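You operate a simulated robot arm through the tools that you are given. There is no shell and no other tool.

You are at the controls of a simulated robot arm. One attempt, no reset.

Task
Shrink the short red cable's sleeve in the warm air box.
Fine: heat knob to the heat printed on the cable; lid shut, press START once, wait till the lamp goes out, then open the lid wide; the cable stays in the box; leave the other short cables alone.

Only the result counts: the job must be done as asked and must still hold three seconds after the hand-in. Knocking over, shifting, dropping, spilling or breaking anything else fails it. Lids that push on must go on centred and level and be pressed home; caps that screw on are set level and turned clockwise until they are tight.

Robot
A 6-joint arm with a fingered hand, fixed in place. Base frame: the origin is at the foot of the arm, x ahead of it, y to its left, z up. Readings come in m, degrees, newtons and seconds.
With the tool pointing down near the work surface it reaches from about 0.34 to 0.82 m from the base axis. Its first joint turns from -166.0 to 166.0 degrees. Payload 4 kg.
Tool frame: the origin (TCP) lies between the finger pads and is the grasp point; the fingertips stand 0.026 m ahead of it; z points along the fingers, y is the line along which they close. Largest opening 0.132 m; the body of the gripper starts 0.073 m behind the TCP. The gripper is a hand of 5 fingers: y runs from the thumb to the fingers, the wrist lies at [0, 0, -0.239] in the tool frame, and closing takes about 1.5 s.
Orientation is that of the tool frame in the base frame, as a unit quaternion [w, x, y, z]. With the fingers straight down and closing along the base's y, the tool's x points along the base's -x, its y along +y and its z along -z.

Tools
- The arm moves only by the tool play_rows. Its argument "increments" is a list of rows, each a list of 2 entries, a list of its own where there are three numbers: the shift along the tool's x, y, z in m, then the turn, a rotation vector about the tool's x, y, z in degrees. In form: [[[dx, dy, dz], [wx, wy, wz]], ...]. A call has 1 to 20 rows; each row shifts and turns the commanded pose from where the row before left it, along the tool's axes as they then stand. "grip" is the gripper command, from -1 (fully open) to 1 (shut), values between in proportion, set as the call begins (left out, the last holds). Rows are played at 5 a second. More than 0.05 m and 8.6 degrees between two rows, or a gripper value outside its range, and nothing of the call is played. Where a pose cannot be reached the arm comes as near as it can. A force on the tool above 50 N (or 10 N above the force at the start of the call, whichever is more), or a blocked arm, ends the call early, and 0.2 s more pass. Each finger travels about 0.045 m/s and halts on what it meets, pressing with about 30 N; the grip force reading is that of the motor and also rises with nothing between the fingers. The clock runs only during rows and for 0.2 s after the last one: add rows that do not move to give the fingers time. The reply holds the time, the measured pose of the TCP, the force on the tool along the base axes, the opening and the grip force, in the units named above and with some noise, with the torque about the TCP (base axes, N m) and any sound that the robot's microphone picked up, and new pictures: "show" is both (left out), scene, wrist or none.
- Cameras (640 x 400 px; columns grow to the right, rows downward): "scene" is fixed at [0.4001, -0.5006, 1.5784]; the picture's right is [0.93, -0.36, 0.00], its down [-0.22, -0.57, -0.79] and it looks along [0.28, 0.74, -0.61] (base axes); focal length 334 px, centre (320, 200). "wrist" rides on the gripper at [0.084, 0.002, -0.097] in the tool frame; the picture's right is [-0.02, 1.00, 0.00], its down [-0.75, -0.02, -0.66] and it looks along [-0.66, -0.01, 0.75] (tool axes); focal length 270 px, centre (320, 200). There is no depth. A picture from a camera that has moved, and an enlarged one, comes with that camera's place and axes in the base frame and with its lens.
- set_fingers(finger1, finger2, finger3, finger4, thumb_bend): sets how far each is bent, from 0 (flat) to 1 (curled in); at 0.3 the hand is open as for a grip, at 0.7 the pads meet at the TCP. One left out holds its place. A second passes; each finger stops where it meets its share of the squeeze, and holds until it gets a number again. A gripper value or a shape takes the hand back. It gives what a move gives, with no picture; readings hold the bend of each and the force on the fingers (four entries, about 0 where the hand has none), thumb and palm.
- preshape(shape): the hand has 5 fingers and takes this shape, open, in about a second: jaw (thumb against the fingers, like two jaws); tri (thumb and two fingers); tip (a fingertip pinch); poke (one finger out to press); point (the index stretched); flat (the hand flat); cup (the hand cupped); fist (a fist). The gripper value then closes the fingers along that shape, each until it touches; the sizes above hold for jaw. It gives what a move gives, with no picture.
- zoom(camera, box): a new picture of the part [left, top, right, bottom] of that camera's present view, enlarged. It takes no simulated time.
- close_job(): hands the job in; it is judged then, once.

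Nothing tells you positions but the pictures and the camera data. Unless the task says otherwise, let go and move clear before handing in.

The tools are called by a JSON object that holds its "method" and its "body". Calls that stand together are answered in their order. play_rows: Moves the arm, as the interface text tells. Its arguments: {"type":"object","properties":{"increments":{"type":"array","items":{"type":"array"}},"grip":{"type":"number"},"show":{"type":"string","enum":["both","scene","wrist","none"]}},"required":["increments"]} The other tools are called the same way: preshape (shape) gives the hand a shape; set_fingers (finger1, finger2, finger3, finger4, thumb_bend) moves the fingers one by one; zoom (camera, box) takes an enlarged picture of a part of a camera's view; close_job () hands the job in.

At the start:

```text
clock: 0.0
tcp_pos: [0.4953, 0.1821, 1.1809]
orientation: [0.0, 0.0, 1.0, 0.001]
contact_force: [-0.5, -0.2, 0.2]
ft_torque: [0.03, 0.03, -0.02]
gripper_width: 0.1317
finger_force: 0.0
shape: jaw
bend: [0.3, 0.3, 0.3, 0.3, 0.3]
finger forces: [0.0, 0.0, 0.0, 0.1, 0.1, 0.0]
```

scene: 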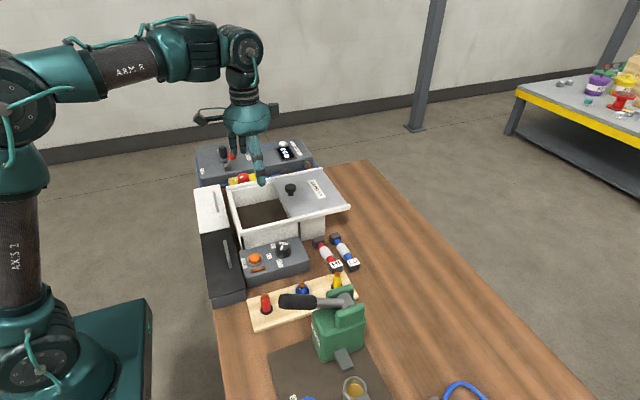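
wrist: 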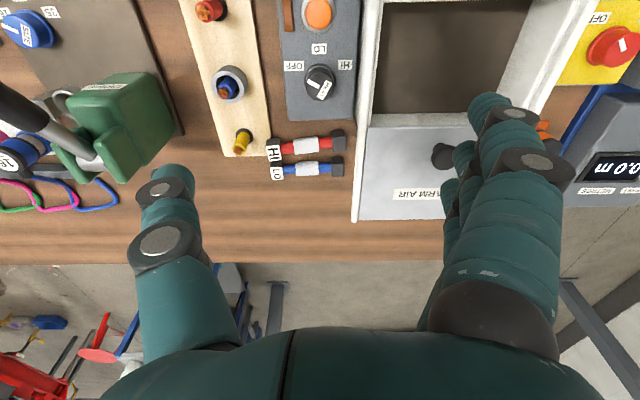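

I see a warm air box with its sliding lid to one side, a control panel with an orange START button and a knob, and the red and blue short cables lying on the table. I'll look closer first.

{"method": "zoom", "body": {"camera": "scene", "box": [190, 150, 370, 300]}}

{"method": "zoom", "body": {"camera": "wrist", "box": [240, 0, 560, 220]}}

{"method": "zoom", "body": {"camera": "wrist", "box": [250, 0, 370, 190]}}

{"method": "zoom", "body": {"camera": "scene", "box": [230, 220, 370, 320]}}

```text
2.67 times, centred on (280, 225) of scene
camera zoom: at [0.4001, -0.5006, 1.5784], right [0.93, -0.36, 0.0], down [-0.22, -0.57, -0.79], along [0.28, 0.74, -0.61], focal length 890 px, centre (427, 133)
```

zoom: 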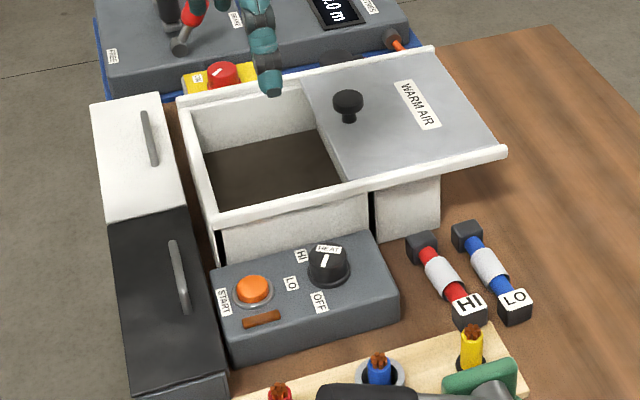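

```text
1.82 times, centred on (400, 110) of wrist
camera zoom: at [0.412, 0.1823, 1.279], right [0.02, 1.0, 0.0], down [0.75, -0.02, 0.66], along [0.66, -0.01, -0.75], focal length 491 px, centre (174, 364)
```

zoom: 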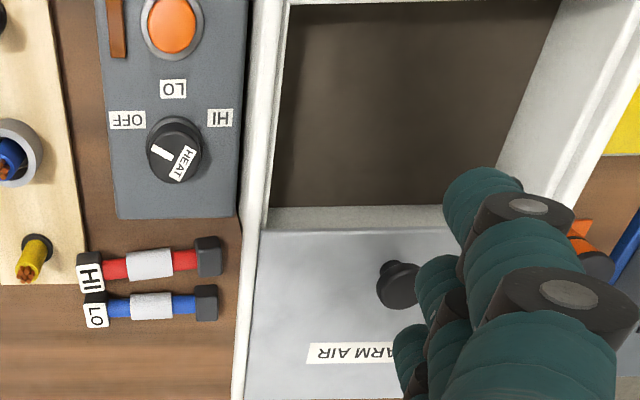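

```text
2.11 times, centred on (310, 95) of wrist
camera zoom: at [0.412, 0.1823, 1.279], right [0.02, 1.0, 0.0], down [0.75, -0.02, 0.66], along [0.66, -0.01, -0.75], focal length 569 px, centre (341, 421)
```

zoom: 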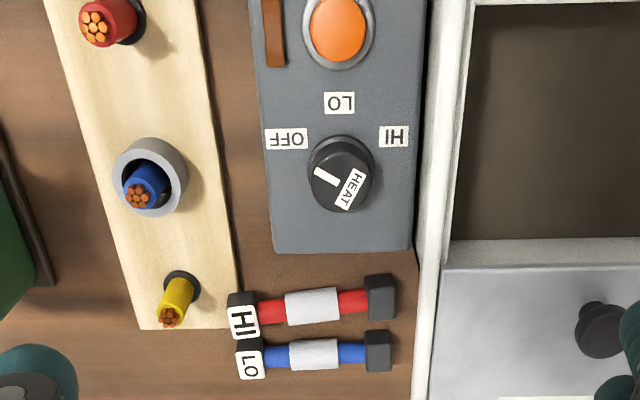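

```text
4.00 times, centred on (300, 270) of scene
camera zoom: at [0.4001, -0.5006, 1.5784], right [0.93, -0.36, 0.0], down [-0.22, -0.57, -0.79], along [0.28, 0.74, -0.61], focal length 1335 px, centre (400, -80)
```

zoom: 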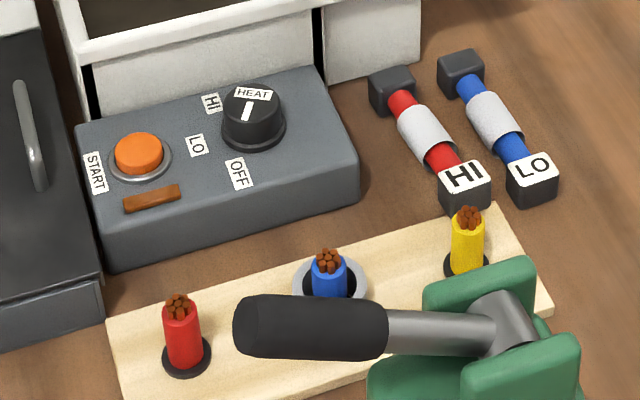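

I take the red cable (HI) to lie at about (0.667, 0.154), the knob at (0.542, 0.182), START at (0.459, 0.181) and the lid handle at (0.621, 0.353). The table is near z 0.82. I'll look at the narrower hand shapes before moving.

{"method": "preshape", "body": {"shape": "tri"}}

{"method": "play_rows", "body": {"increments": [[[0, 0, 0.0], [0, 0, 0]]], "show": "both"}}

{"method": "preshape", "body": {"shape": "tip"}}

{"method": "play_rows", "body": {"increments": [[[0, 0, 0.0], [0, 0, 0]]], "show": "both"}}

```text
clock: 0.9
tcp_pos: [0.4955, 0.181, 1.1817]
orientation: [0.0, 0.001, 1.0, 0.001]
contact_force: [-0.5, 0.0, -0.4]
ft_torque: [0.0, 0.0, 0.01]
gripper_width: 0.1322
finger_force: 0.2
shape: tri
bend: [0.0, 0.3, 0.3, 0.0, 0.3]
finger forces: [0.1, 0.0, 0.0, 0.0, 0.1, 0.0]
```

```text
clock: 1.3
tcp_pos: [0.4955, 0.1821, 1.1802]
orientation: [0.0, 0.0, 1.0, 0.0]
contact_force: [-0.4, -0.5, 0.3]
ft_torque: [-0.01, -0.01, -0.04]
gripper_width: 0.1319
finger_force: 0.1
shape: tri
bend: [0.0, 0.3, 0.3, 0.0, 0.3]
finger forces: [0.0, 0.0, 0.0, 0.0, 0.0, 0.0]
camera wrist: at [0.412, 0.1823, 1.279], right [0.02, 1.0, 0.0], down [0.75, -0.02, 0.66], along [0.66, -0.01, -0.75], focal length 270 px, centre (320, 200)
```

scene: 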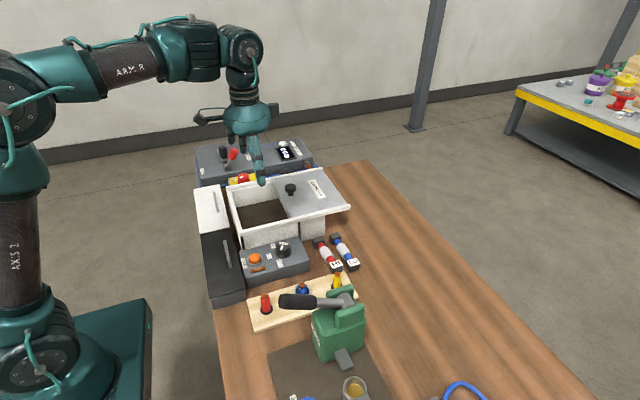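
wrist: 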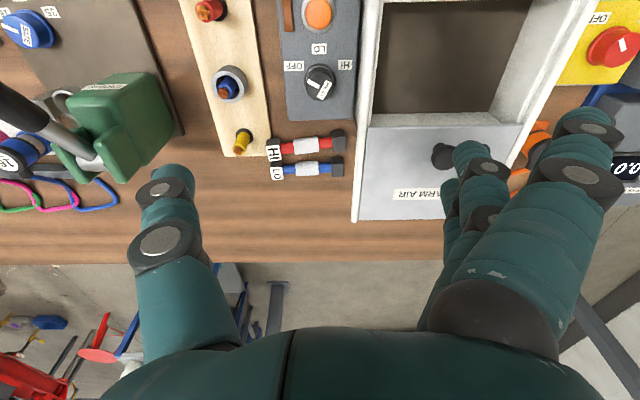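

```text
clock: 2.2
tcp_pos: [0.4944, 0.1813, 1.1797]
orientation: [-0.001, 0.0, 1.0, -0.001]
contact_force: [-0.4, -0.6, 0.3]
ft_torque: [-0.01, -0.02, -0.03]
gripper_width: 0.1321
finger_force: 0.2
shape: tip
bend: [0.0, 0.3, 0.3, 0.0, 0.3]
finger forces: [0.0, 0.1, 0.1, 0.0, 0.0, 0.0]
```

```text
clock: 2.6
tcp_pos: [0.4964, 0.1811, 1.1814]
orientation: [0.0, 0.0, 1.0, 0.0]
contact_force: [0.6, 0.7, 0.9]
ft_torque: [0.03, -0.04, 0.01]
gripper_width: 0.1316
finger_force: 0.1
shape: tip
bend: [0.0, 0.3, 0.3, 0.0, 0.3]
finger forces: [0.1, 0.0, 0.0, 0.0, 0.0, 0.0]
camera wrist: at [0.412, 0.1823, 1.279], right [0.02, 1.0, 0.0], down [0.75, -0.02, 0.66], along [0.66, -0.01, -0.75], focal length 270 px, centre (320, 200)
```

scene: 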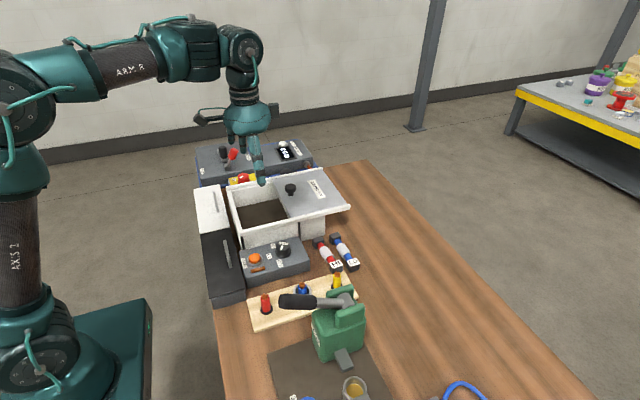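
wrist: 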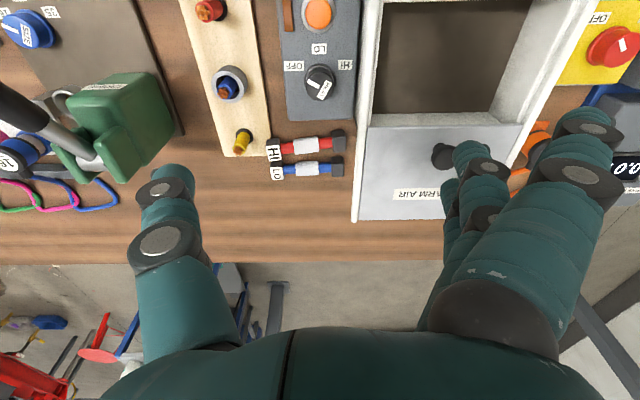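

The red cable must be gripped with a narrow opening so the hand stays off the blue one. I'll go back to jaw and see how it looks when partly and fully closed.

{"method": "preshape", "body": {"shape": "jaw"}}

{"method": "play_rows", "body": {"increments": [[[0, 0, 0.0], [0, 0, 0]], [[0, 0, 0.0], [0, 0, 0]], [[0, 0, 0.0], [0, 0, 0]], [[0, 0, 0.0], [0, 0, 0]], [[0, 0, 0.0], [0, 0, 0]], [[0, 0, 0.0], [0, 0, 0]]], "grip": 0.2, "show": "both"}}

{"method": "zoom", "body": {"camera": "scene", "box": [180, 60, 320, 200]}}

```text
clock: 3.5
tcp_pos: [0.4971, 0.1813, 1.1807]
orientation: [0.0, 0.0, 1.0, -0.001]
contact_force: [0.0, -1.1, -0.2]
ft_torque: [-0.05, 0.0, -0.01]
gripper_width: 0.1321
finger_force: 0.1
shape: jaw
bend: [0.3, 0.3, 0.3, 0.3, 0.3]
finger forces: [0.0, 0.0, 0.0, 0.0, 0.0, 0.0]
```

```text
clock: 4.9
tcp_pos: [0.4964, 0.1816, 1.1815]
orientation: [0.0, 0.0, 1.0, 0.0]
contact_force: [-0.2, -0.4, 0.2]
ft_torque: [0.02, 0.0, 0.05]
gripper_width: 0.0538
finger_force: 0.1
shape: jaw
bend: [0.73, 0.73, 0.73, 0.73, 0.7]
finger forces: [0.1, 0.0, 0.0, 0.0, 0.0, 0.0]
camera wrist: at [0.412, 0.1823, 1.279], right [0.02, 1.0, 0.0], down [0.75, -0.02, 0.66], along [0.66, -0.01, -0.75], focal length 270 px, centre (320, 200)
```

scene: 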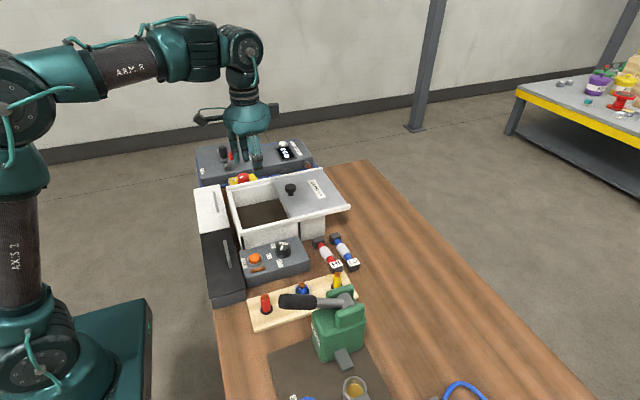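
wrist: 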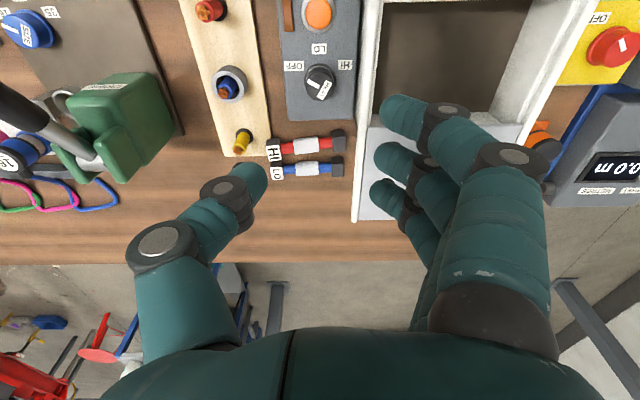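

```text
2.86 times, centred on (250, 130) of scene
camera zoom: at [0.4001, -0.5006, 1.5784], right [0.93, -0.36, 0.0], down [-0.22, -0.57, -0.79], along [0.28, 0.74, -0.61], focal length 954 px, centre (520, 400)
```

zoom: 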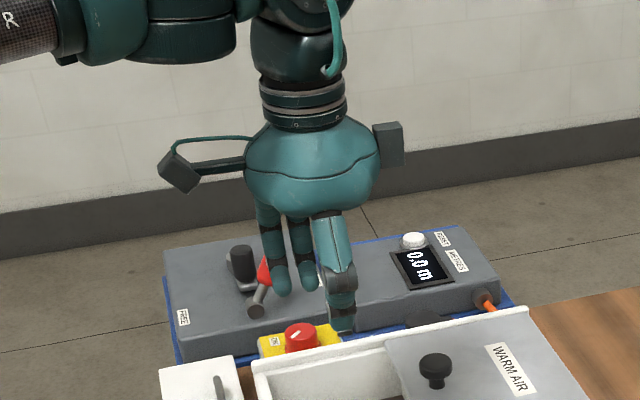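

The jaw looks usable with a small opening. I'll move over the red cable, turn the hand by -90° so it closes along base x with the thumb on the blue side, and go down to z≈1.0 for a closer look.

{"method": "play_rows", "body": {"increments": [[[-0.0343, -0.0056, 0.0], [0, 0, 0]], [[-0.0343, -0.0056, 0.0], [0, 0, 0]], [[-0.0343, -0.0056, 0.0], [0, 0, 0]], [[-0.0343, -0.0056, 0.0], [0, 0, 0]], [[-0.0343, -0.0056, 0.0], [0, 0, 0]], [[0, 0, 0.015], [0, 0, -8.18182]], [[0, 0, 0.015], [0, 0, -8.18182]], [[0, 0, 0.015], [0, 0, -8.18182]], [[0, 0, 0.015], [0, 0, -8.18182]], [[0, 0, 0.015], [0, 0, -8.18182]], [[0, 0, 0.015], [0, 0, -8.18182]], [[0, 0, 0.015], [0, 0, -8.18182]], [[0, 0, 0.015], [0, 0, -8.18182]], [[0, 0, 0.015], [0, 0, -8.18182]], [[0, 0, 0.015], [0, 0, -8.18182]], [[0, 0, 0.015], [0, 0, -8.18182]], [[0, 0, 0], [0, 0, 0]], [[0, 0, 0], [0, 0, 0]]]}}

```text
clock: 8.7
tcp_pos: [0.6671, 0.1524, 1.016]
orientation: [-0.001, 0.707, -0.707, 0.0]
contact_force: [-0.5, 0.2, -0.1]
ft_torque: [0.02, -0.02, -0.02]
gripper_width: 0.0537
finger_force: 0.0
shape: jaw
bend: [0.73, 0.73, 0.73, 0.73, 0.7]
finger forces: [0.1, 0.0, 0.0, 0.1, 0.1, 0.0]
camera wrist: at [0.6661, 0.0677, 1.114], right [-1.0, 0.02, 0.0], down [0.02, 0.75, 0.66], along [0.01, 0.66, -0.75], focal length 270 px, centre (320, 200)
```

scene: 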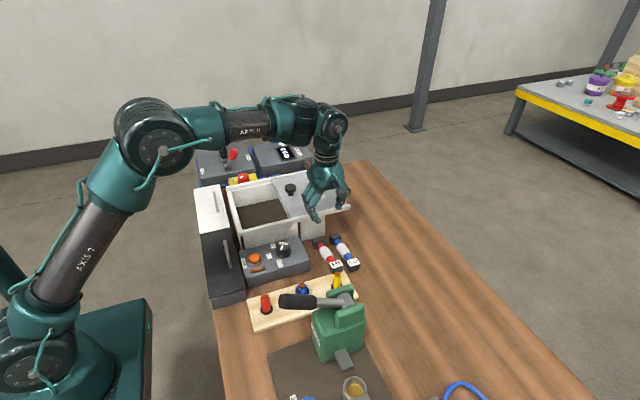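
wrist: 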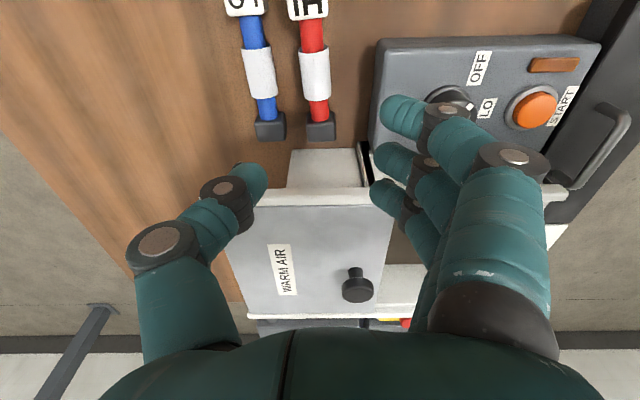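

The red sleeve is at about (0.671, 0.151), with a ~26 mm clear gap to the blue one. I'll narrow the opening to ~42 mm, align with the cable's ~6° skew and go down part way to check.

{"method": "play_rows", "body": {"increments": [[[0, -0.002, 0.0], [0, 0, -6]], [[0, 0, 0.03], [0, 0, 0]], [[0, 0, 0.03], [0, 0, 0]], [[0, 0, 0.03], [0, 0, 0]], [[0, 0, 0.02], [0, 0, 0]], [[0, 0, 0.0], [0, 0, 0]], [[0, 0, 0.0], [0, 0, 0]], [[0, 0, 0.0], [0, 0, 0]]], "grip": 0.36}}

{"method": "zoom", "body": {"camera": "wrist", "box": [200, 40, 440, 220]}}

{"method": "zoom", "body": {"camera": "scene", "box": [270, 170, 390, 290]}}

```text
clock: 10.5
tcp_pos: [0.6707, 0.1544, 0.9057]
orientation: [-0.001, 0.742, -0.67, 0.0]
contact_force: [0.2, -0.8, -0.4]
ft_torque: [0.0, -0.01, -0.01]
gripper_width: 0.0427
finger_force: 0.0
shape: jaw
bend: [0.73, 0.73, 0.73, 0.73, 0.7]
finger forces: [0.0, 0.0, 0.0, 0.1, 0.0, 0.0]
camera wrist: at [0.6766, 0.0681, 1.0039], right [-1.0, -0.08, 0.0], down [-0.06, 0.75, 0.66], along [-0.05, 0.66, -0.75], focal length 270 px, centre (320, 200)
```

scene: 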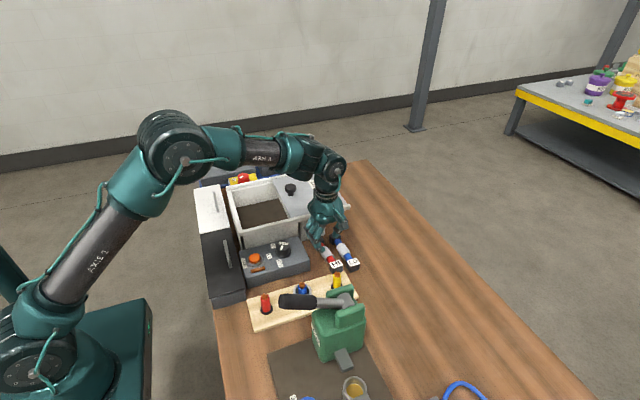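
wrist: 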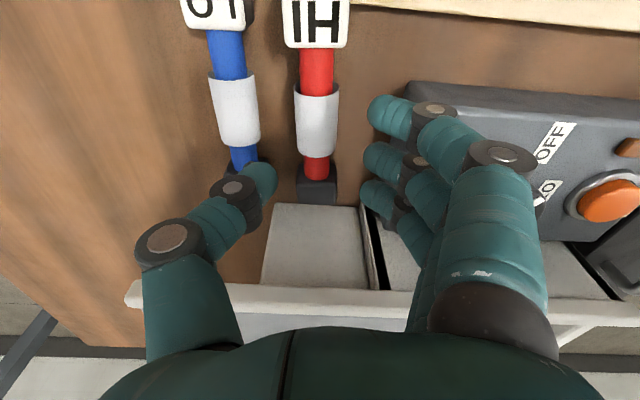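

```text
2.22 times, centred on (320, 130) of wrist
camera zoom: at [0.6766, 0.0681, 1.0039], right [-1.0, -0.08, 0.0], down [-0.06, 0.75, 0.66], along [-0.05, 0.66, -0.75], focal length 601 px, centre (320, 356)
```

zoom: 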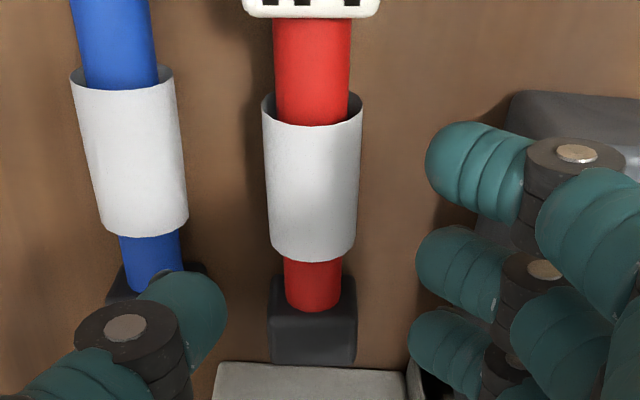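

```text
3.33 times, centred on (330, 230) of scene
camera zoom: at [0.4001, -0.5006, 1.5784], right [0.93, -0.36, 0.0], down [-0.22, -0.57, -0.79], along [0.28, 0.74, -0.61], focal length 1113 px, centre (287, 100)
```

zoom: 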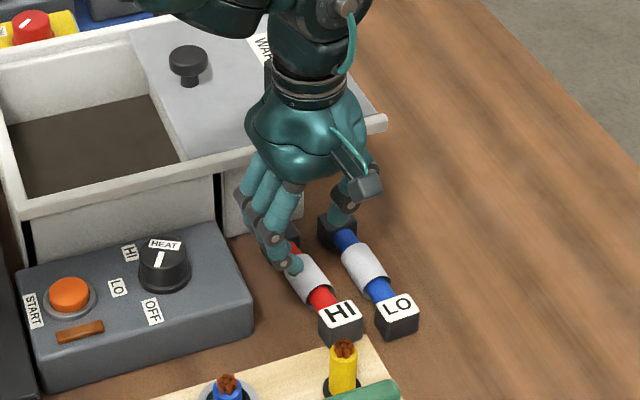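

The fingertips look about 25 mm below the TCP, but I need to know where the thumb's knuckle sits relative to the blue cable. Looking closer.

{"method": "zoom", "body": {"camera": "scene", "box": [295, 195, 365, 275]}}

{"method": "zoom", "body": {"camera": "wrist", "box": [120, 130, 300, 270]}}

```text
5.00 times, centred on (330, 235) of scene
camera zoom: at [0.4001, -0.5006, 1.5784], right [0.93, -0.36, 0.0], down [-0.22, -0.57, -0.79], along [0.28, 0.74, -0.61], focal length 1669 px, centre (270, 25)
```

zoom: 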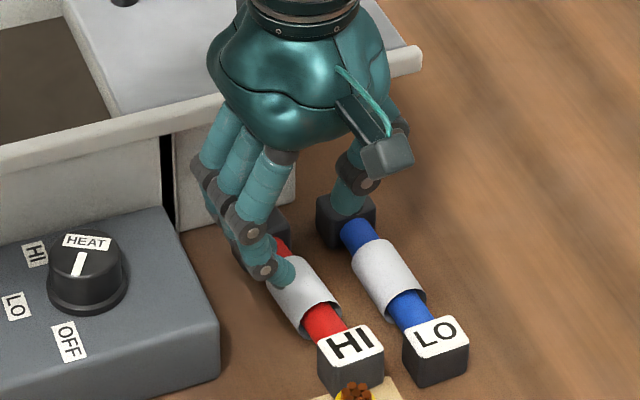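

```text
2.86 times, centred on (210, 200) of wrist
camera zoom: at [0.6766, 0.0681, 1.0039], right [-1.0, -0.08, 0.0], down [-0.06, 0.75, 0.66], along [-0.05, 0.66, -0.75], focal length 772 px, centre (634, 200)
```

zoom: 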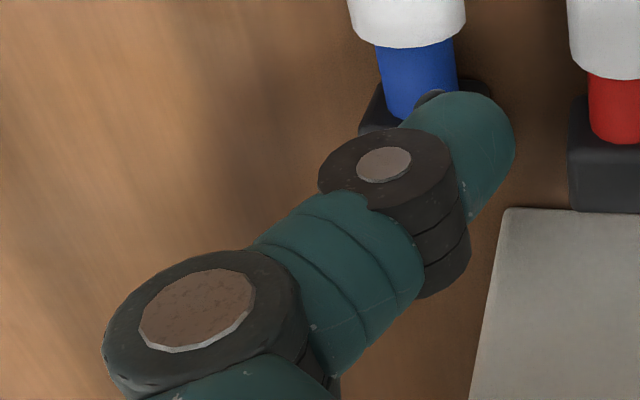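

The geometry looks workable: narrow to ~36 mm, bias 2 mm away from the blue cable, and stop with the tips about 8 mm above the table. I'll go down in steps.

{"method": "play_rows", "body": {"increments": [[[0, 0.002, 0.0], [0, 0, 0]], [[0, 0, 0.0], [0, 0, 0]], [[0, 0, 0.015], [0, 0, 0]], [[0, 0, 0.015], [0, 0, 0]], [[0, 0, 0.0], [0, 0, 0]]], "grip": 0.45}}

{"method": "zoom", "body": {"camera": "wrist", "box": [200, 40, 440, 220]}}

{"method": "zoom", "body": {"camera": "scene", "box": [295, 195, 365, 275]}}

```text
clock: 11.7
tcp_pos: [0.668, 0.1528, 0.8767]
orientation: [0.0, 0.742, -0.67, -0.001]
contact_force: [-1.0, -0.7, -0.1]
ft_torque: [-0.01, -0.02, 0.02]
gripper_width: 0.0368
finger_force: 0.0
shape: jaw
bend: [0.73, 0.73, 0.73, 0.73, 0.7]
finger forces: [0.0, 0.0, 0.0, 0.0, 0.1, 0.0]
camera wrist: at [0.675, 0.0679, 0.9738], right [-1.0, -0.08, 0.0], down [-0.06, 0.75, 0.66], along [-0.05, 0.66, -0.75], focal length 270 px, centre (320, 200)
```

scene: 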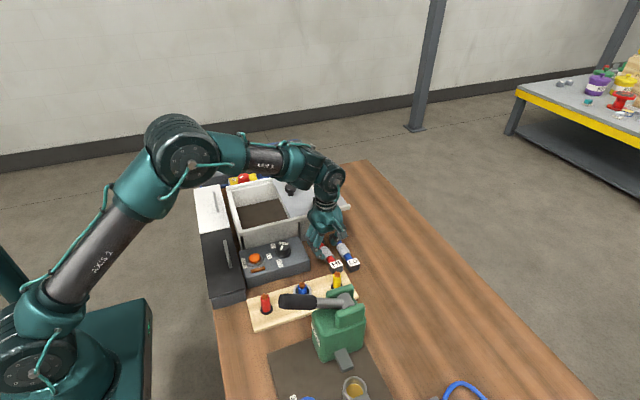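
wrist: 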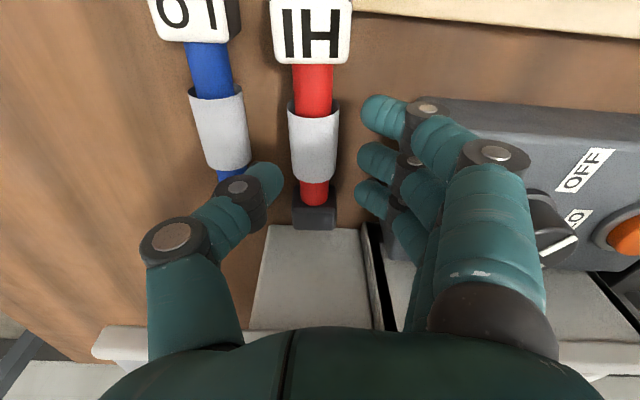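

```text
2.22 times, centred on (320, 130) of wrist
camera zoom: at [0.675, 0.0679, 0.9738], right [-1.0, -0.08, 0.0], down [-0.06, 0.75, 0.66], along [-0.05, 0.66, -0.75], focal length 601 px, centre (320, 356)
```

zoom: 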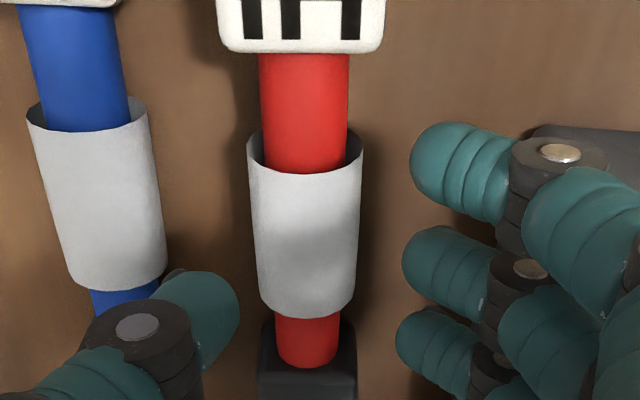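

```text
5.00 times, centred on (330, 235) of scene
camera zoom: at [0.4001, -0.5006, 1.5784], right [0.93, -0.36, 0.0], down [-0.22, -0.57, -0.79], along [0.28, 0.74, -0.61], focal length 1669 px, centre (270, 25)
```

zoom: 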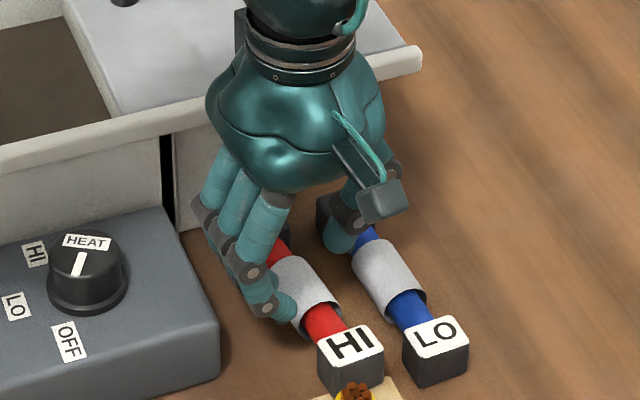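

Clearance on both sides still looks right, so I'll go down the last 26 mm and look before closing.

{"method": "play_rows", "body": {"increments": [[[0, 0, 0.01], [0, 0, 0]], [[0, 0, 0.01], [0, 0, 0]], [[0, 0, 0.006], [0, 0, 0]], [[0, 0, 0.0], [0, 0, 0]]]}}

{"method": "zoom", "body": {"camera": "wrist", "box": [160, 80, 440, 260]}}

{"method": "zoom", "body": {"camera": "scene", "box": [295, 195, 365, 275]}}

```text
clock: 12.7
tcp_pos: [0.6672, 0.1529, 0.8496]
orientation: [-0.001, 0.742, -0.671, -0.001]
contact_force: [-0.1, 0.0, -0.6]
ft_torque: [0.0, 0.01, 0.02]
gripper_width: 0.0367
finger_force: 0.0
shape: jaw
bend: [0.73, 0.73, 0.73, 0.73, 0.7]
finger forces: [0.1, 0.0, 0.0, 0.0, 0.0, 0.1]
camera wrist: at [0.6751, 0.0681, 0.9479], right [-1.0, -0.08, 0.0], down [-0.06, 0.75, 0.66], along [-0.05, 0.66, -0.75], focal length 270 px, centre (320, 200)
```

scene: 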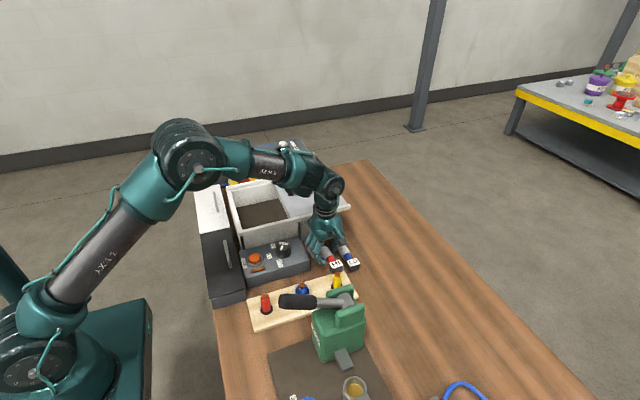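
wrist: 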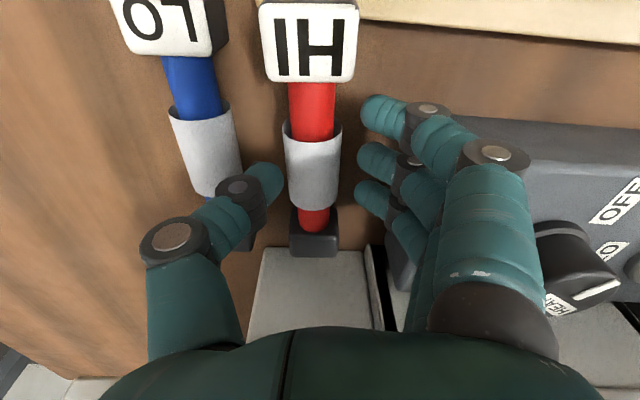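

```text
2.22 times, centred on (300, 170) of wrist
camera zoom: at [0.6751, 0.0681, 0.9479], right [-1.0, -0.08, 0.0], down [-0.06, 0.75, 0.66], along [-0.05, 0.66, -0.75], focal length 601 px, centre (364, 267)
```

zoom: 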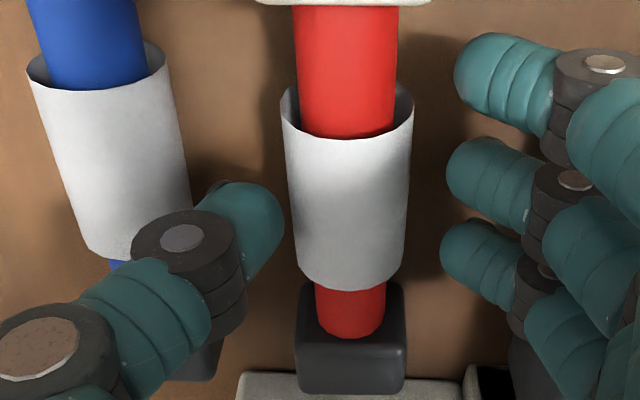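

```text
5.00 times, centred on (330, 235) of scene
camera zoom: at [0.4001, -0.5006, 1.5784], right [0.93, -0.36, 0.0], down [-0.22, -0.57, -0.79], along [0.28, 0.74, -0.61], focal length 1669 px, centre (270, 25)
```

zoom: 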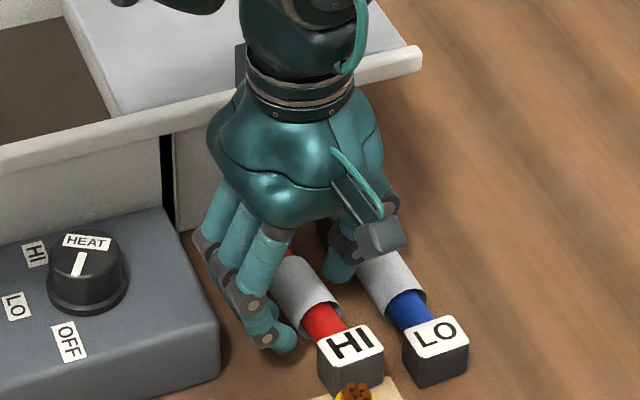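

The tips straddle the red sleeve without touching anything. Closing now.

{"method": "play_rows", "body": {"increments": [[[0, 0, 0.0], [0, 0, 0]], [[0, 0, 0.0], [0, 0, 0]], [[0, 0, 0.0], [0, 0, 0]], [[0, 0, 0.0], [0, 0, 0]], [[0, 0, 0.0], [0, 0, 0]], [[0, 0, 0.0], [0, 0, 0]], [[0, 0, 0.0], [0, 0, 0]]], "grip": 1.0}}

{"method": "zoom", "body": {"camera": "wrist", "box": [160, 80, 440, 260]}}

```text
clock: 14.3
tcp_pos: [0.6671, 0.1522, 0.85]
orientation: [0.0, 0.742, -0.67, -0.001]
contact_force: [-0.9, 0.7, 0.7]
ft_torque: [-0.01, -0.02, 0.02]
gripper_width: 0.0243
finger_force: 30.0
shape: jaw
bend: [0.73, 0.73, 0.73, 0.73, 0.7]
finger forces: [6.6, 6.9, 6.7, 6.7, 27.0, 0.0]
camera wrist: at [0.6751, 0.0681, 0.948], right [-1.0, -0.08, 0.0], down [-0.06, 0.75, 0.66], along [-0.05, 0.66, -0.75], focal length 270 px, centre (320, 200)
```

scene: 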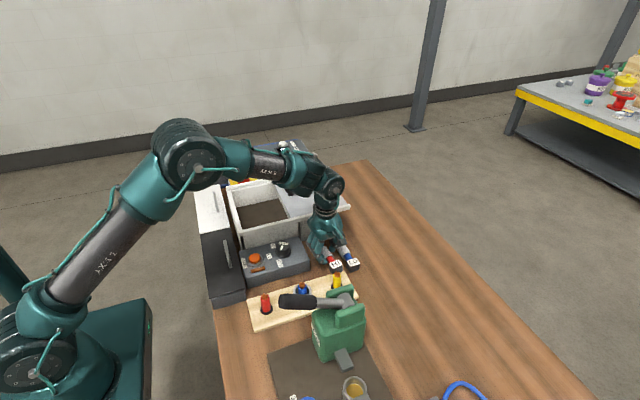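
wrist: 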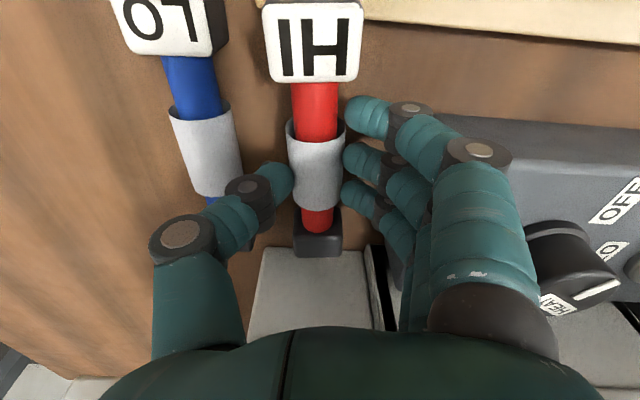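

```text
2.22 times, centred on (300, 170) of wrist
camera zoom: at [0.6751, 0.0681, 0.948], right [-1.0, -0.08, 0.0], down [-0.06, 0.75, 0.66], along [-0.05, 0.66, -0.75], focal length 601 px, centre (364, 267)
```

zoom: 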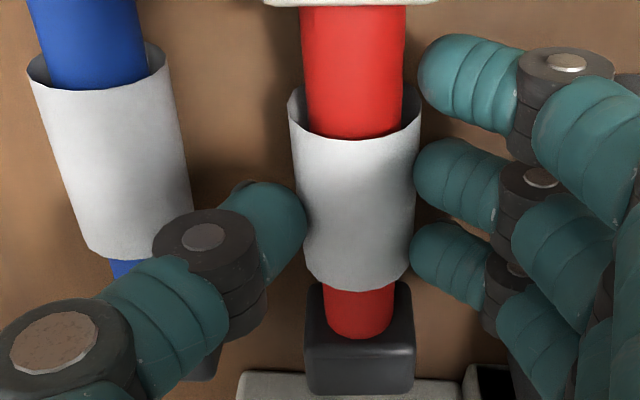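

Gripped at 30 N. I'll lift straight up and check the cable comes along.

{"method": "play_rows", "body": {"increments": [[[0, 0, -0.01], [0, 0, 0]], [[0, 0, -0.02], [0, 0, 0]], [[0, 0, -0.03], [0, 0, 0]], [[0, 0, -0.03], [0, 0, 0]], [[0, 0, -0.03], [0, 0, 0]], [[0, 0, -0.03], [0, 0, 0]], [[0, 0, -0.03], [0, 0, 0]], [[0, 0, 0], [0, 0, 0]]]}}

```text
clock: 16.1
tcp_pos: [0.6665, 0.1539, 1.0294]
orientation: [-0.001, 0.743, -0.669, 0.0]
contact_force: [-0.6, 0.0, -0.9]
ft_torque: [0.02, -0.01, 0.0]
gripper_width: 0.0244
finger_force: 29.7
shape: jaw
bend: [0.73, 0.73, 0.73, 0.73, 0.7]
finger forces: [6.7, 6.8, 6.6, 6.7, 26.9, 0.0]
camera wrist: at [0.6746, 0.0685, 1.1276], right [-1.0, -0.08, 0.0], down [-0.06, 0.75, 0.66], along [-0.06, 0.66, -0.75], focal length 270 px, centre (320, 200)
```

scene: 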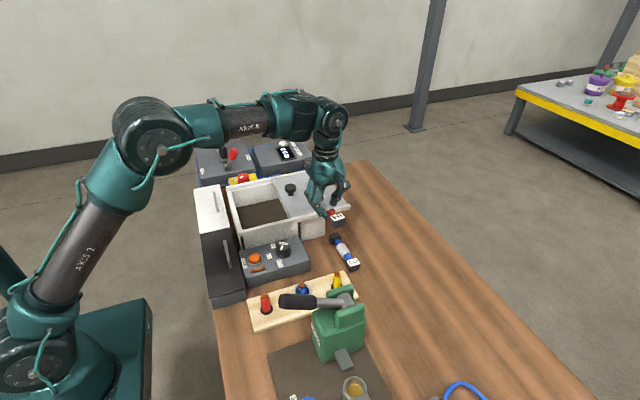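
wrist: 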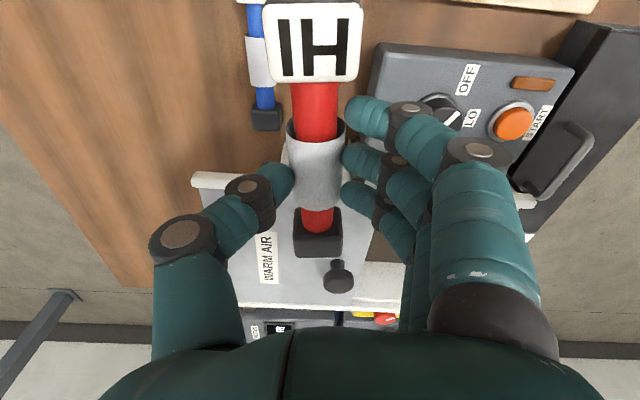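

The cable is lifted cleanly and the blue one hasn't moved. I'll square the hand to the box and move over its opening at this height.

{"method": "play_rows", "body": {"increments": [[[0, 0, -0.01], [0, 0, 6]], [[-0.0261, 0.0225, 0], [0, 0, 0]], [[-0.0261, 0.0225, 0], [0, 0, 0]], [[-0.0261, 0.0225, 0], [0, 0, 0]], [[-0.0261, 0.0225, 0], [0, 0, 0]], [[-0.0261, 0.0225, 0], [0, 0, 0]], [[-0.0261, 0.0225, 0], [0, 0, 0]], [[-0.0261, 0.0225, 0], [0, 0, 0]], [[0, 0, 0], [0, 0, 0]], [[0, 0, 0], [0, 0, 0]]]}}

{"method": "zoom", "body": {"camera": "scene", "box": [190, 130, 370, 260]}}

```text
clock: 18.3
tcp_pos: [0.5115, 0.3354, 1.0406]
orientation: [0.0, -0.707, 0.707, 0.0]
contact_force: [-0.3, 0.6, -1.1]
ft_torque: [0.0, 0.01, -0.04]
gripper_width: 0.0245
finger_force: 29.8
shape: jaw
bend: [0.73, 0.73, 0.73, 0.73, 0.7]
finger forces: [6.7, 6.7, 6.7, 6.8, 26.9, 0.1]
camera wrist: at [0.5097, 0.2512, 1.1382], right [-1.0, 0.02, 0.0], down [0.02, 0.75, 0.66], along [0.01, 0.66, -0.75], focal length 270 px, centre (320, 200)
```

scene: 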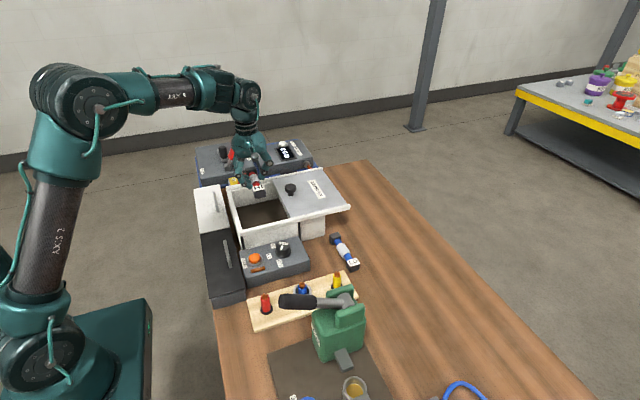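
wrist: 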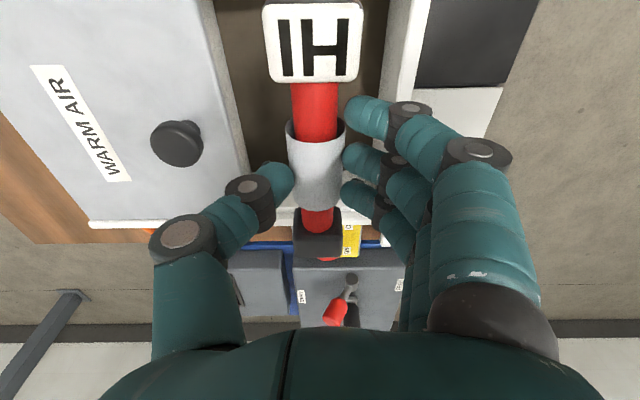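

```text
3.08 times, centred on (280, 195) of scene
camera zoom: at [0.4001, -0.5006, 1.5784], right [0.93, -0.36, 0.0], down [-0.22, -0.57, -0.79], along [0.28, 0.74, -0.61], focal length 1027 px, centre (443, 215)
```

zoom: 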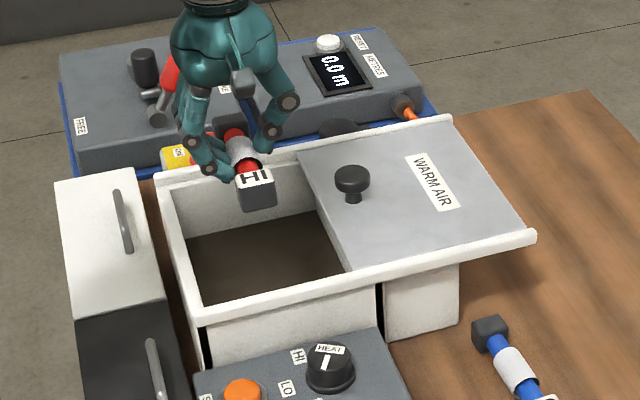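

The box interior is visible here. I'll zoom in to measure its walls before lowering.

{"method": "zoom", "body": {"camera": "wrist", "box": [190, 0, 450, 240]}}

{"method": "zoom", "body": {"camera": "scene", "box": [215, 160, 305, 250]}}

```text
1.67 times, centred on (320, 120) of wrist
camera zoom: at [0.5097, 0.2512, 1.1382], right [-1.0, 0.02, 0.0], down [0.02, 0.75, 0.66], along [0.01, 0.66, -0.75], focal length 450 px, centre (320, 333)
```

zoom: 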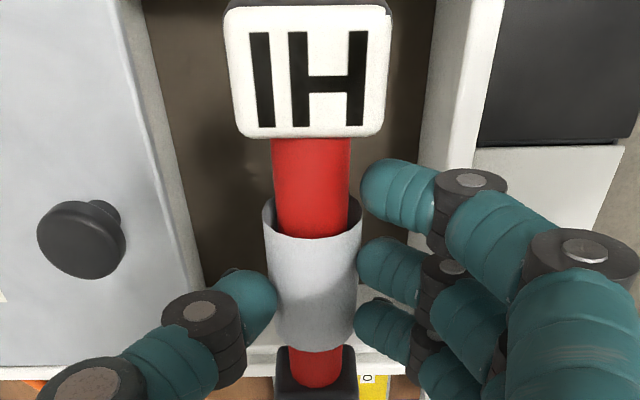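

```text
4.44 times, centred on (260, 205) of scene
camera zoom: at [0.4001, -0.5006, 1.5784], right [0.93, -0.36, 0.0], down [-0.22, -0.57, -0.79], along [0.28, 0.74, -0.61], focal length 1484 px, centre (587, 178)
```

zoom: 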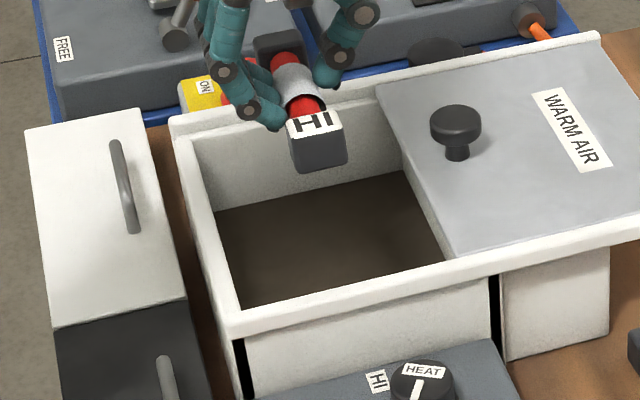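

The opening spans roughly x 0.441–0.583 and y 0.240–0.444, with its floor near z 0.85. The cable fits along y, so I'll lower most of the way and look again.

{"method": "play_rows", "body": {"increments": [[[-0.004, 0, 0.02], [0, 0, 0]], [[0, 0, 0.025], [0, 0, 0]], [[0, 0, 0.025], [0, 0, 0]], [[0, 0, 0.025], [0, 0, 0]], [[0, 0, 0.02], [0, 0, 0]], [[0, 0, 0], [0, 0, 0]]]}}

{"method": "zoom", "body": {"camera": "scene", "box": [205, 140, 325, 250]}}

{"method": "zoom", "body": {"camera": "wrist", "box": [130, 0, 530, 300]}}

```text
clock: 19.7
tcp_pos: [0.5107, 0.3415, 0.9256]
orientation: [0.0, -0.707, 0.707, 0.0]
contact_force: [0.7, -0.4, -0.6]
ft_torque: [-0.03, 0.01, -0.01]
gripper_width: 0.0246
finger_force: 29.9
shape: jaw
bend: [0.73, 0.73, 0.73, 0.73, 0.7]
finger forces: [6.7, 6.7, 6.7, 6.9, 26.9, 0.0]
camera wrist: at [0.509, 0.2552, 1.0229], right [-1.0, 0.02, 0.0], down [0.02, 0.75, 0.66], along [0.01, 0.66, -0.75], focal length 270 px, centre (320, 200)
```

scene: 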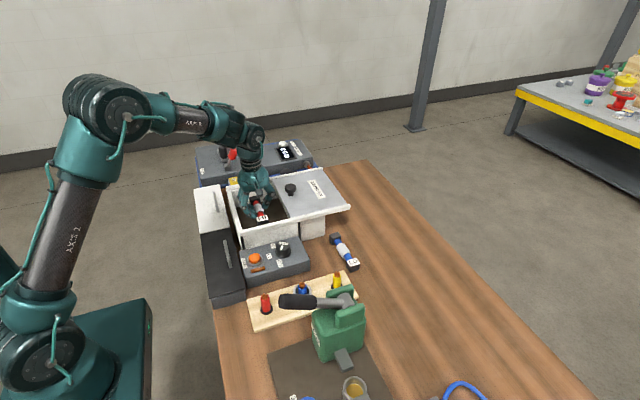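
wrist: 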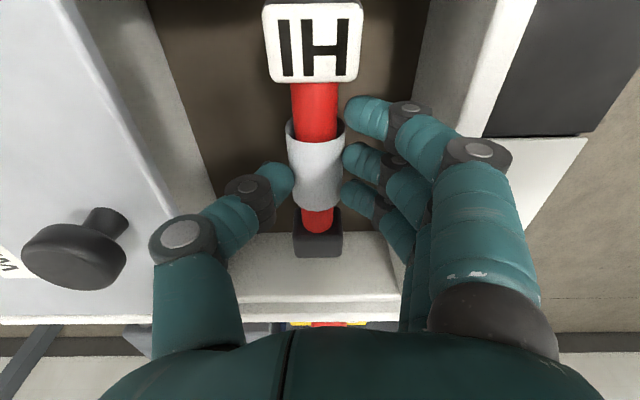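

```text
3.64 times, centred on (265, 195) of scene
camera zoom: at [0.4001, -0.5006, 1.5784], right [0.93, -0.36, 0.0], down [-0.22, -0.57, -0.79], along [0.28, 0.74, -0.61], focal length 1214 px, centre (520, 218)
```

zoom: 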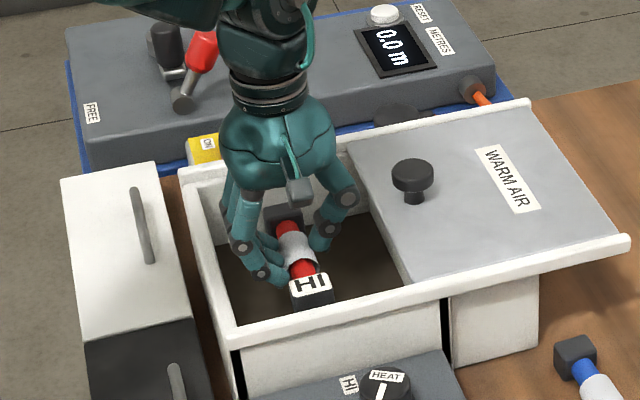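

```text
1.33 times, centred on (330, 150) of wrist
camera zoom: at [0.509, 0.2552, 1.0229], right [-1.0, 0.02, 0.0], down [0.02, 0.75, 0.66], along [0.01, 0.66, -0.75], focal length 360 px, centre (307, 267)
```

zoom: 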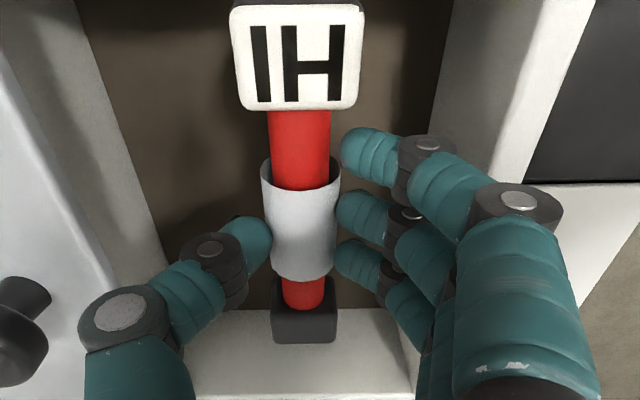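

Clearances look fine on every side. I'll lower further in small steps, watching the force.

{"method": "play_rows", "body": {"increments": [[[0, 0, 0.01], [0, 0, 0]], [[0, 0, 0.01], [0, 0, 0]], [[0, 0, 0.01], [0, 0, 0]], [[0, 0, 0], [0, 0, 0]]]}}

{"method": "zoom", "body": {"camera": "scene", "box": [205, 140, 325, 250]}}

{"method": "zoom", "body": {"camera": "wrist", "box": [130, 0, 530, 300]}}

```text
clock: 20.7
tcp_pos: [0.5098, 0.3401, 0.8944]
orientation: [0.0, -0.707, 0.707, 0.0]
contact_force: [-0.9, 0.2, -0.3]
ft_torque: [0.0, -0.03, -0.01]
gripper_width: 0.0244
finger_force: 29.8
shape: jaw
bend: [0.73, 0.73, 0.73, 0.73, 0.7]
finger forces: [6.7, 6.8, 6.6, 6.9, 26.9, 0.1]
camera wrist: at [0.5084, 0.255, 0.9924], right [-1.0, 0.02, 0.0], down [0.02, 0.75, 0.66], along [0.01, 0.66, -0.75], focal length 270 px, centre (320, 200)
```

scene: 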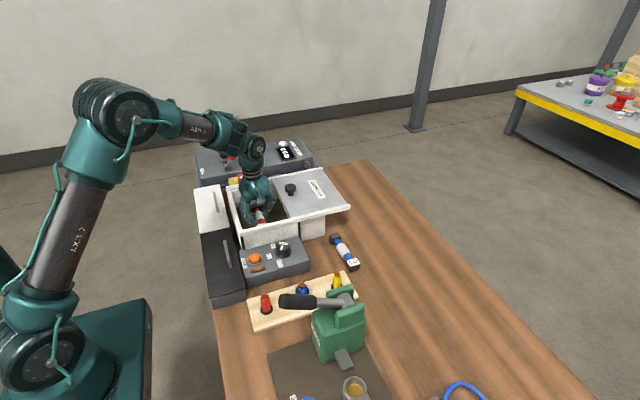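
wrist: 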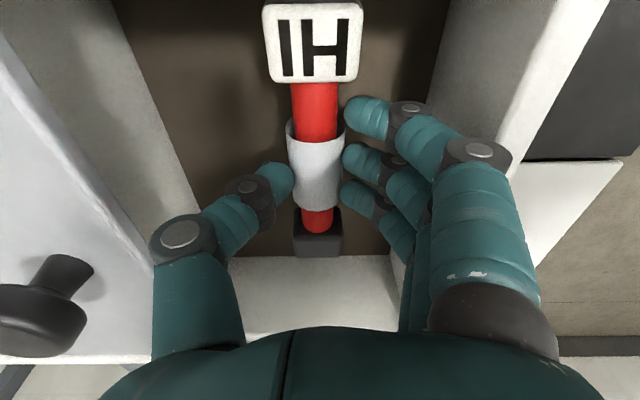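

```text
3.64 times, centred on (265, 195) of scene
camera zoom: at [0.4001, -0.5006, 1.5784], right [0.93, -0.36, 0.0], down [-0.22, -0.57, -0.79], along [0.28, 0.74, -0.61], focal length 1214 px, centre (520, 218)
```

zoom: 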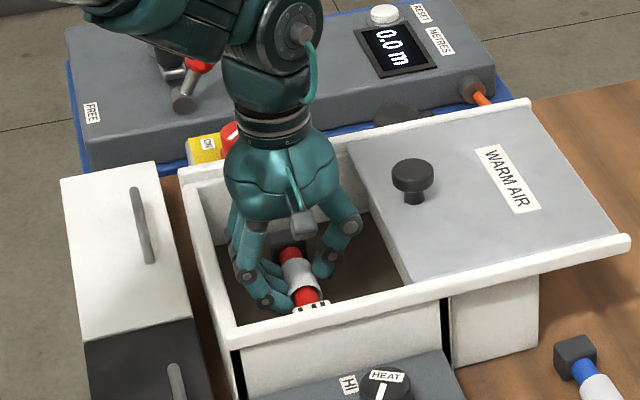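

```text
1.33 times, centred on (330, 150) of wrist
camera zoom: at [0.5084, 0.255, 0.9924], right [-1.0, 0.02, 0.0], down [0.02, 0.75, 0.66], along [0.01, 0.66, -0.75], focal length 360 px, centre (307, 267)
```

zoom: 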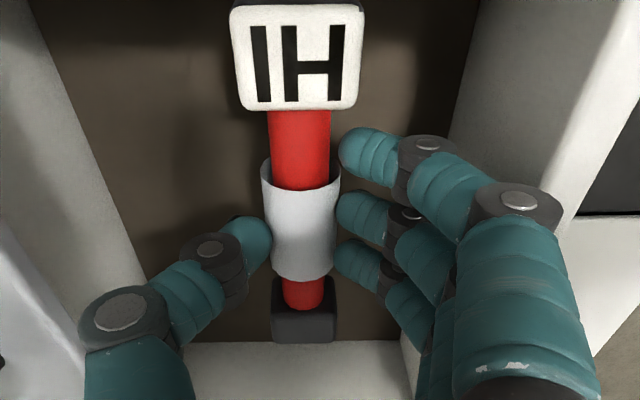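

The cable should be around 1 cm above the box floor. I'll make small down-steps and feel for contact.

{"method": "play_rows", "body": {"increments": [[[0, 0, 0.003], [0, 0, 0]], [[0, 0, 0.002], [0, 0, 0]], [[0, 0, 0], [0, 0, 0]]], "show": "none"}}

{"method": "play_rows", "body": {"increments": [[[0, 0, 0.002], [0, 0, 0]], [[0, 0, 0.001], [0, 0, 0]], [[0, 0, 0], [0, 0, 0]]], "show": "wrist"}}

```text
clock: 21.5
tcp_pos: [0.5106, 0.3399, 0.8893]
orientation: [0.0, -0.707, 0.707, 0.0]
contact_force: [0.0, -0.4, -0.3]
ft_torque: [0.05, -0.01, 0.0]
gripper_width: 0.0243
finger_force: 29.2
shape: jaw
bend: [0.73, 0.73, 0.73, 0.73, 0.7]
finger forces: [6.7, 6.8, 6.7, 6.8, 26.9, 0.0]
```

```text
clock: 22.3
tcp_pos: [0.5108, 0.3399, 0.8853]
orientation: [0.001, 0.707, -0.707, 0.0]
contact_force: [-0.6, 0.5, -0.2]
ft_torque: [-0.01, -0.02, -0.02]
gripper_width: 0.0245
finger_force: 30.0
shape: jaw
bend: [0.73, 0.73, 0.73, 0.73, 0.7]
finger forces: [6.7, 6.8, 6.7, 6.8, 26.9, 0.0]
camera wrist: at [0.5088, 0.2548, 0.9849], right [-1.0, 0.02, 0.0], down [0.02, 0.75, 0.66], along [0.01, 0.66, -0.75], focal length 270 px, centre (320, 200)
```

wrist: 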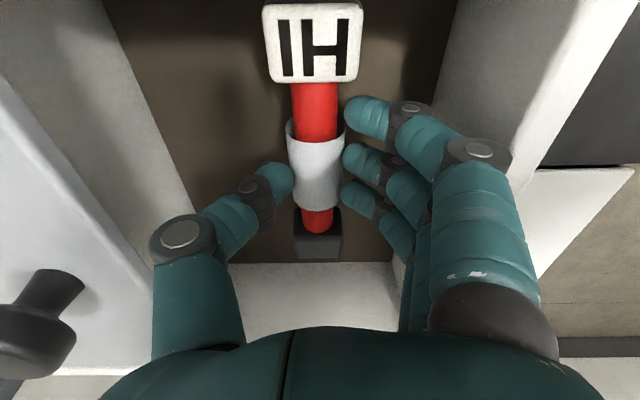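

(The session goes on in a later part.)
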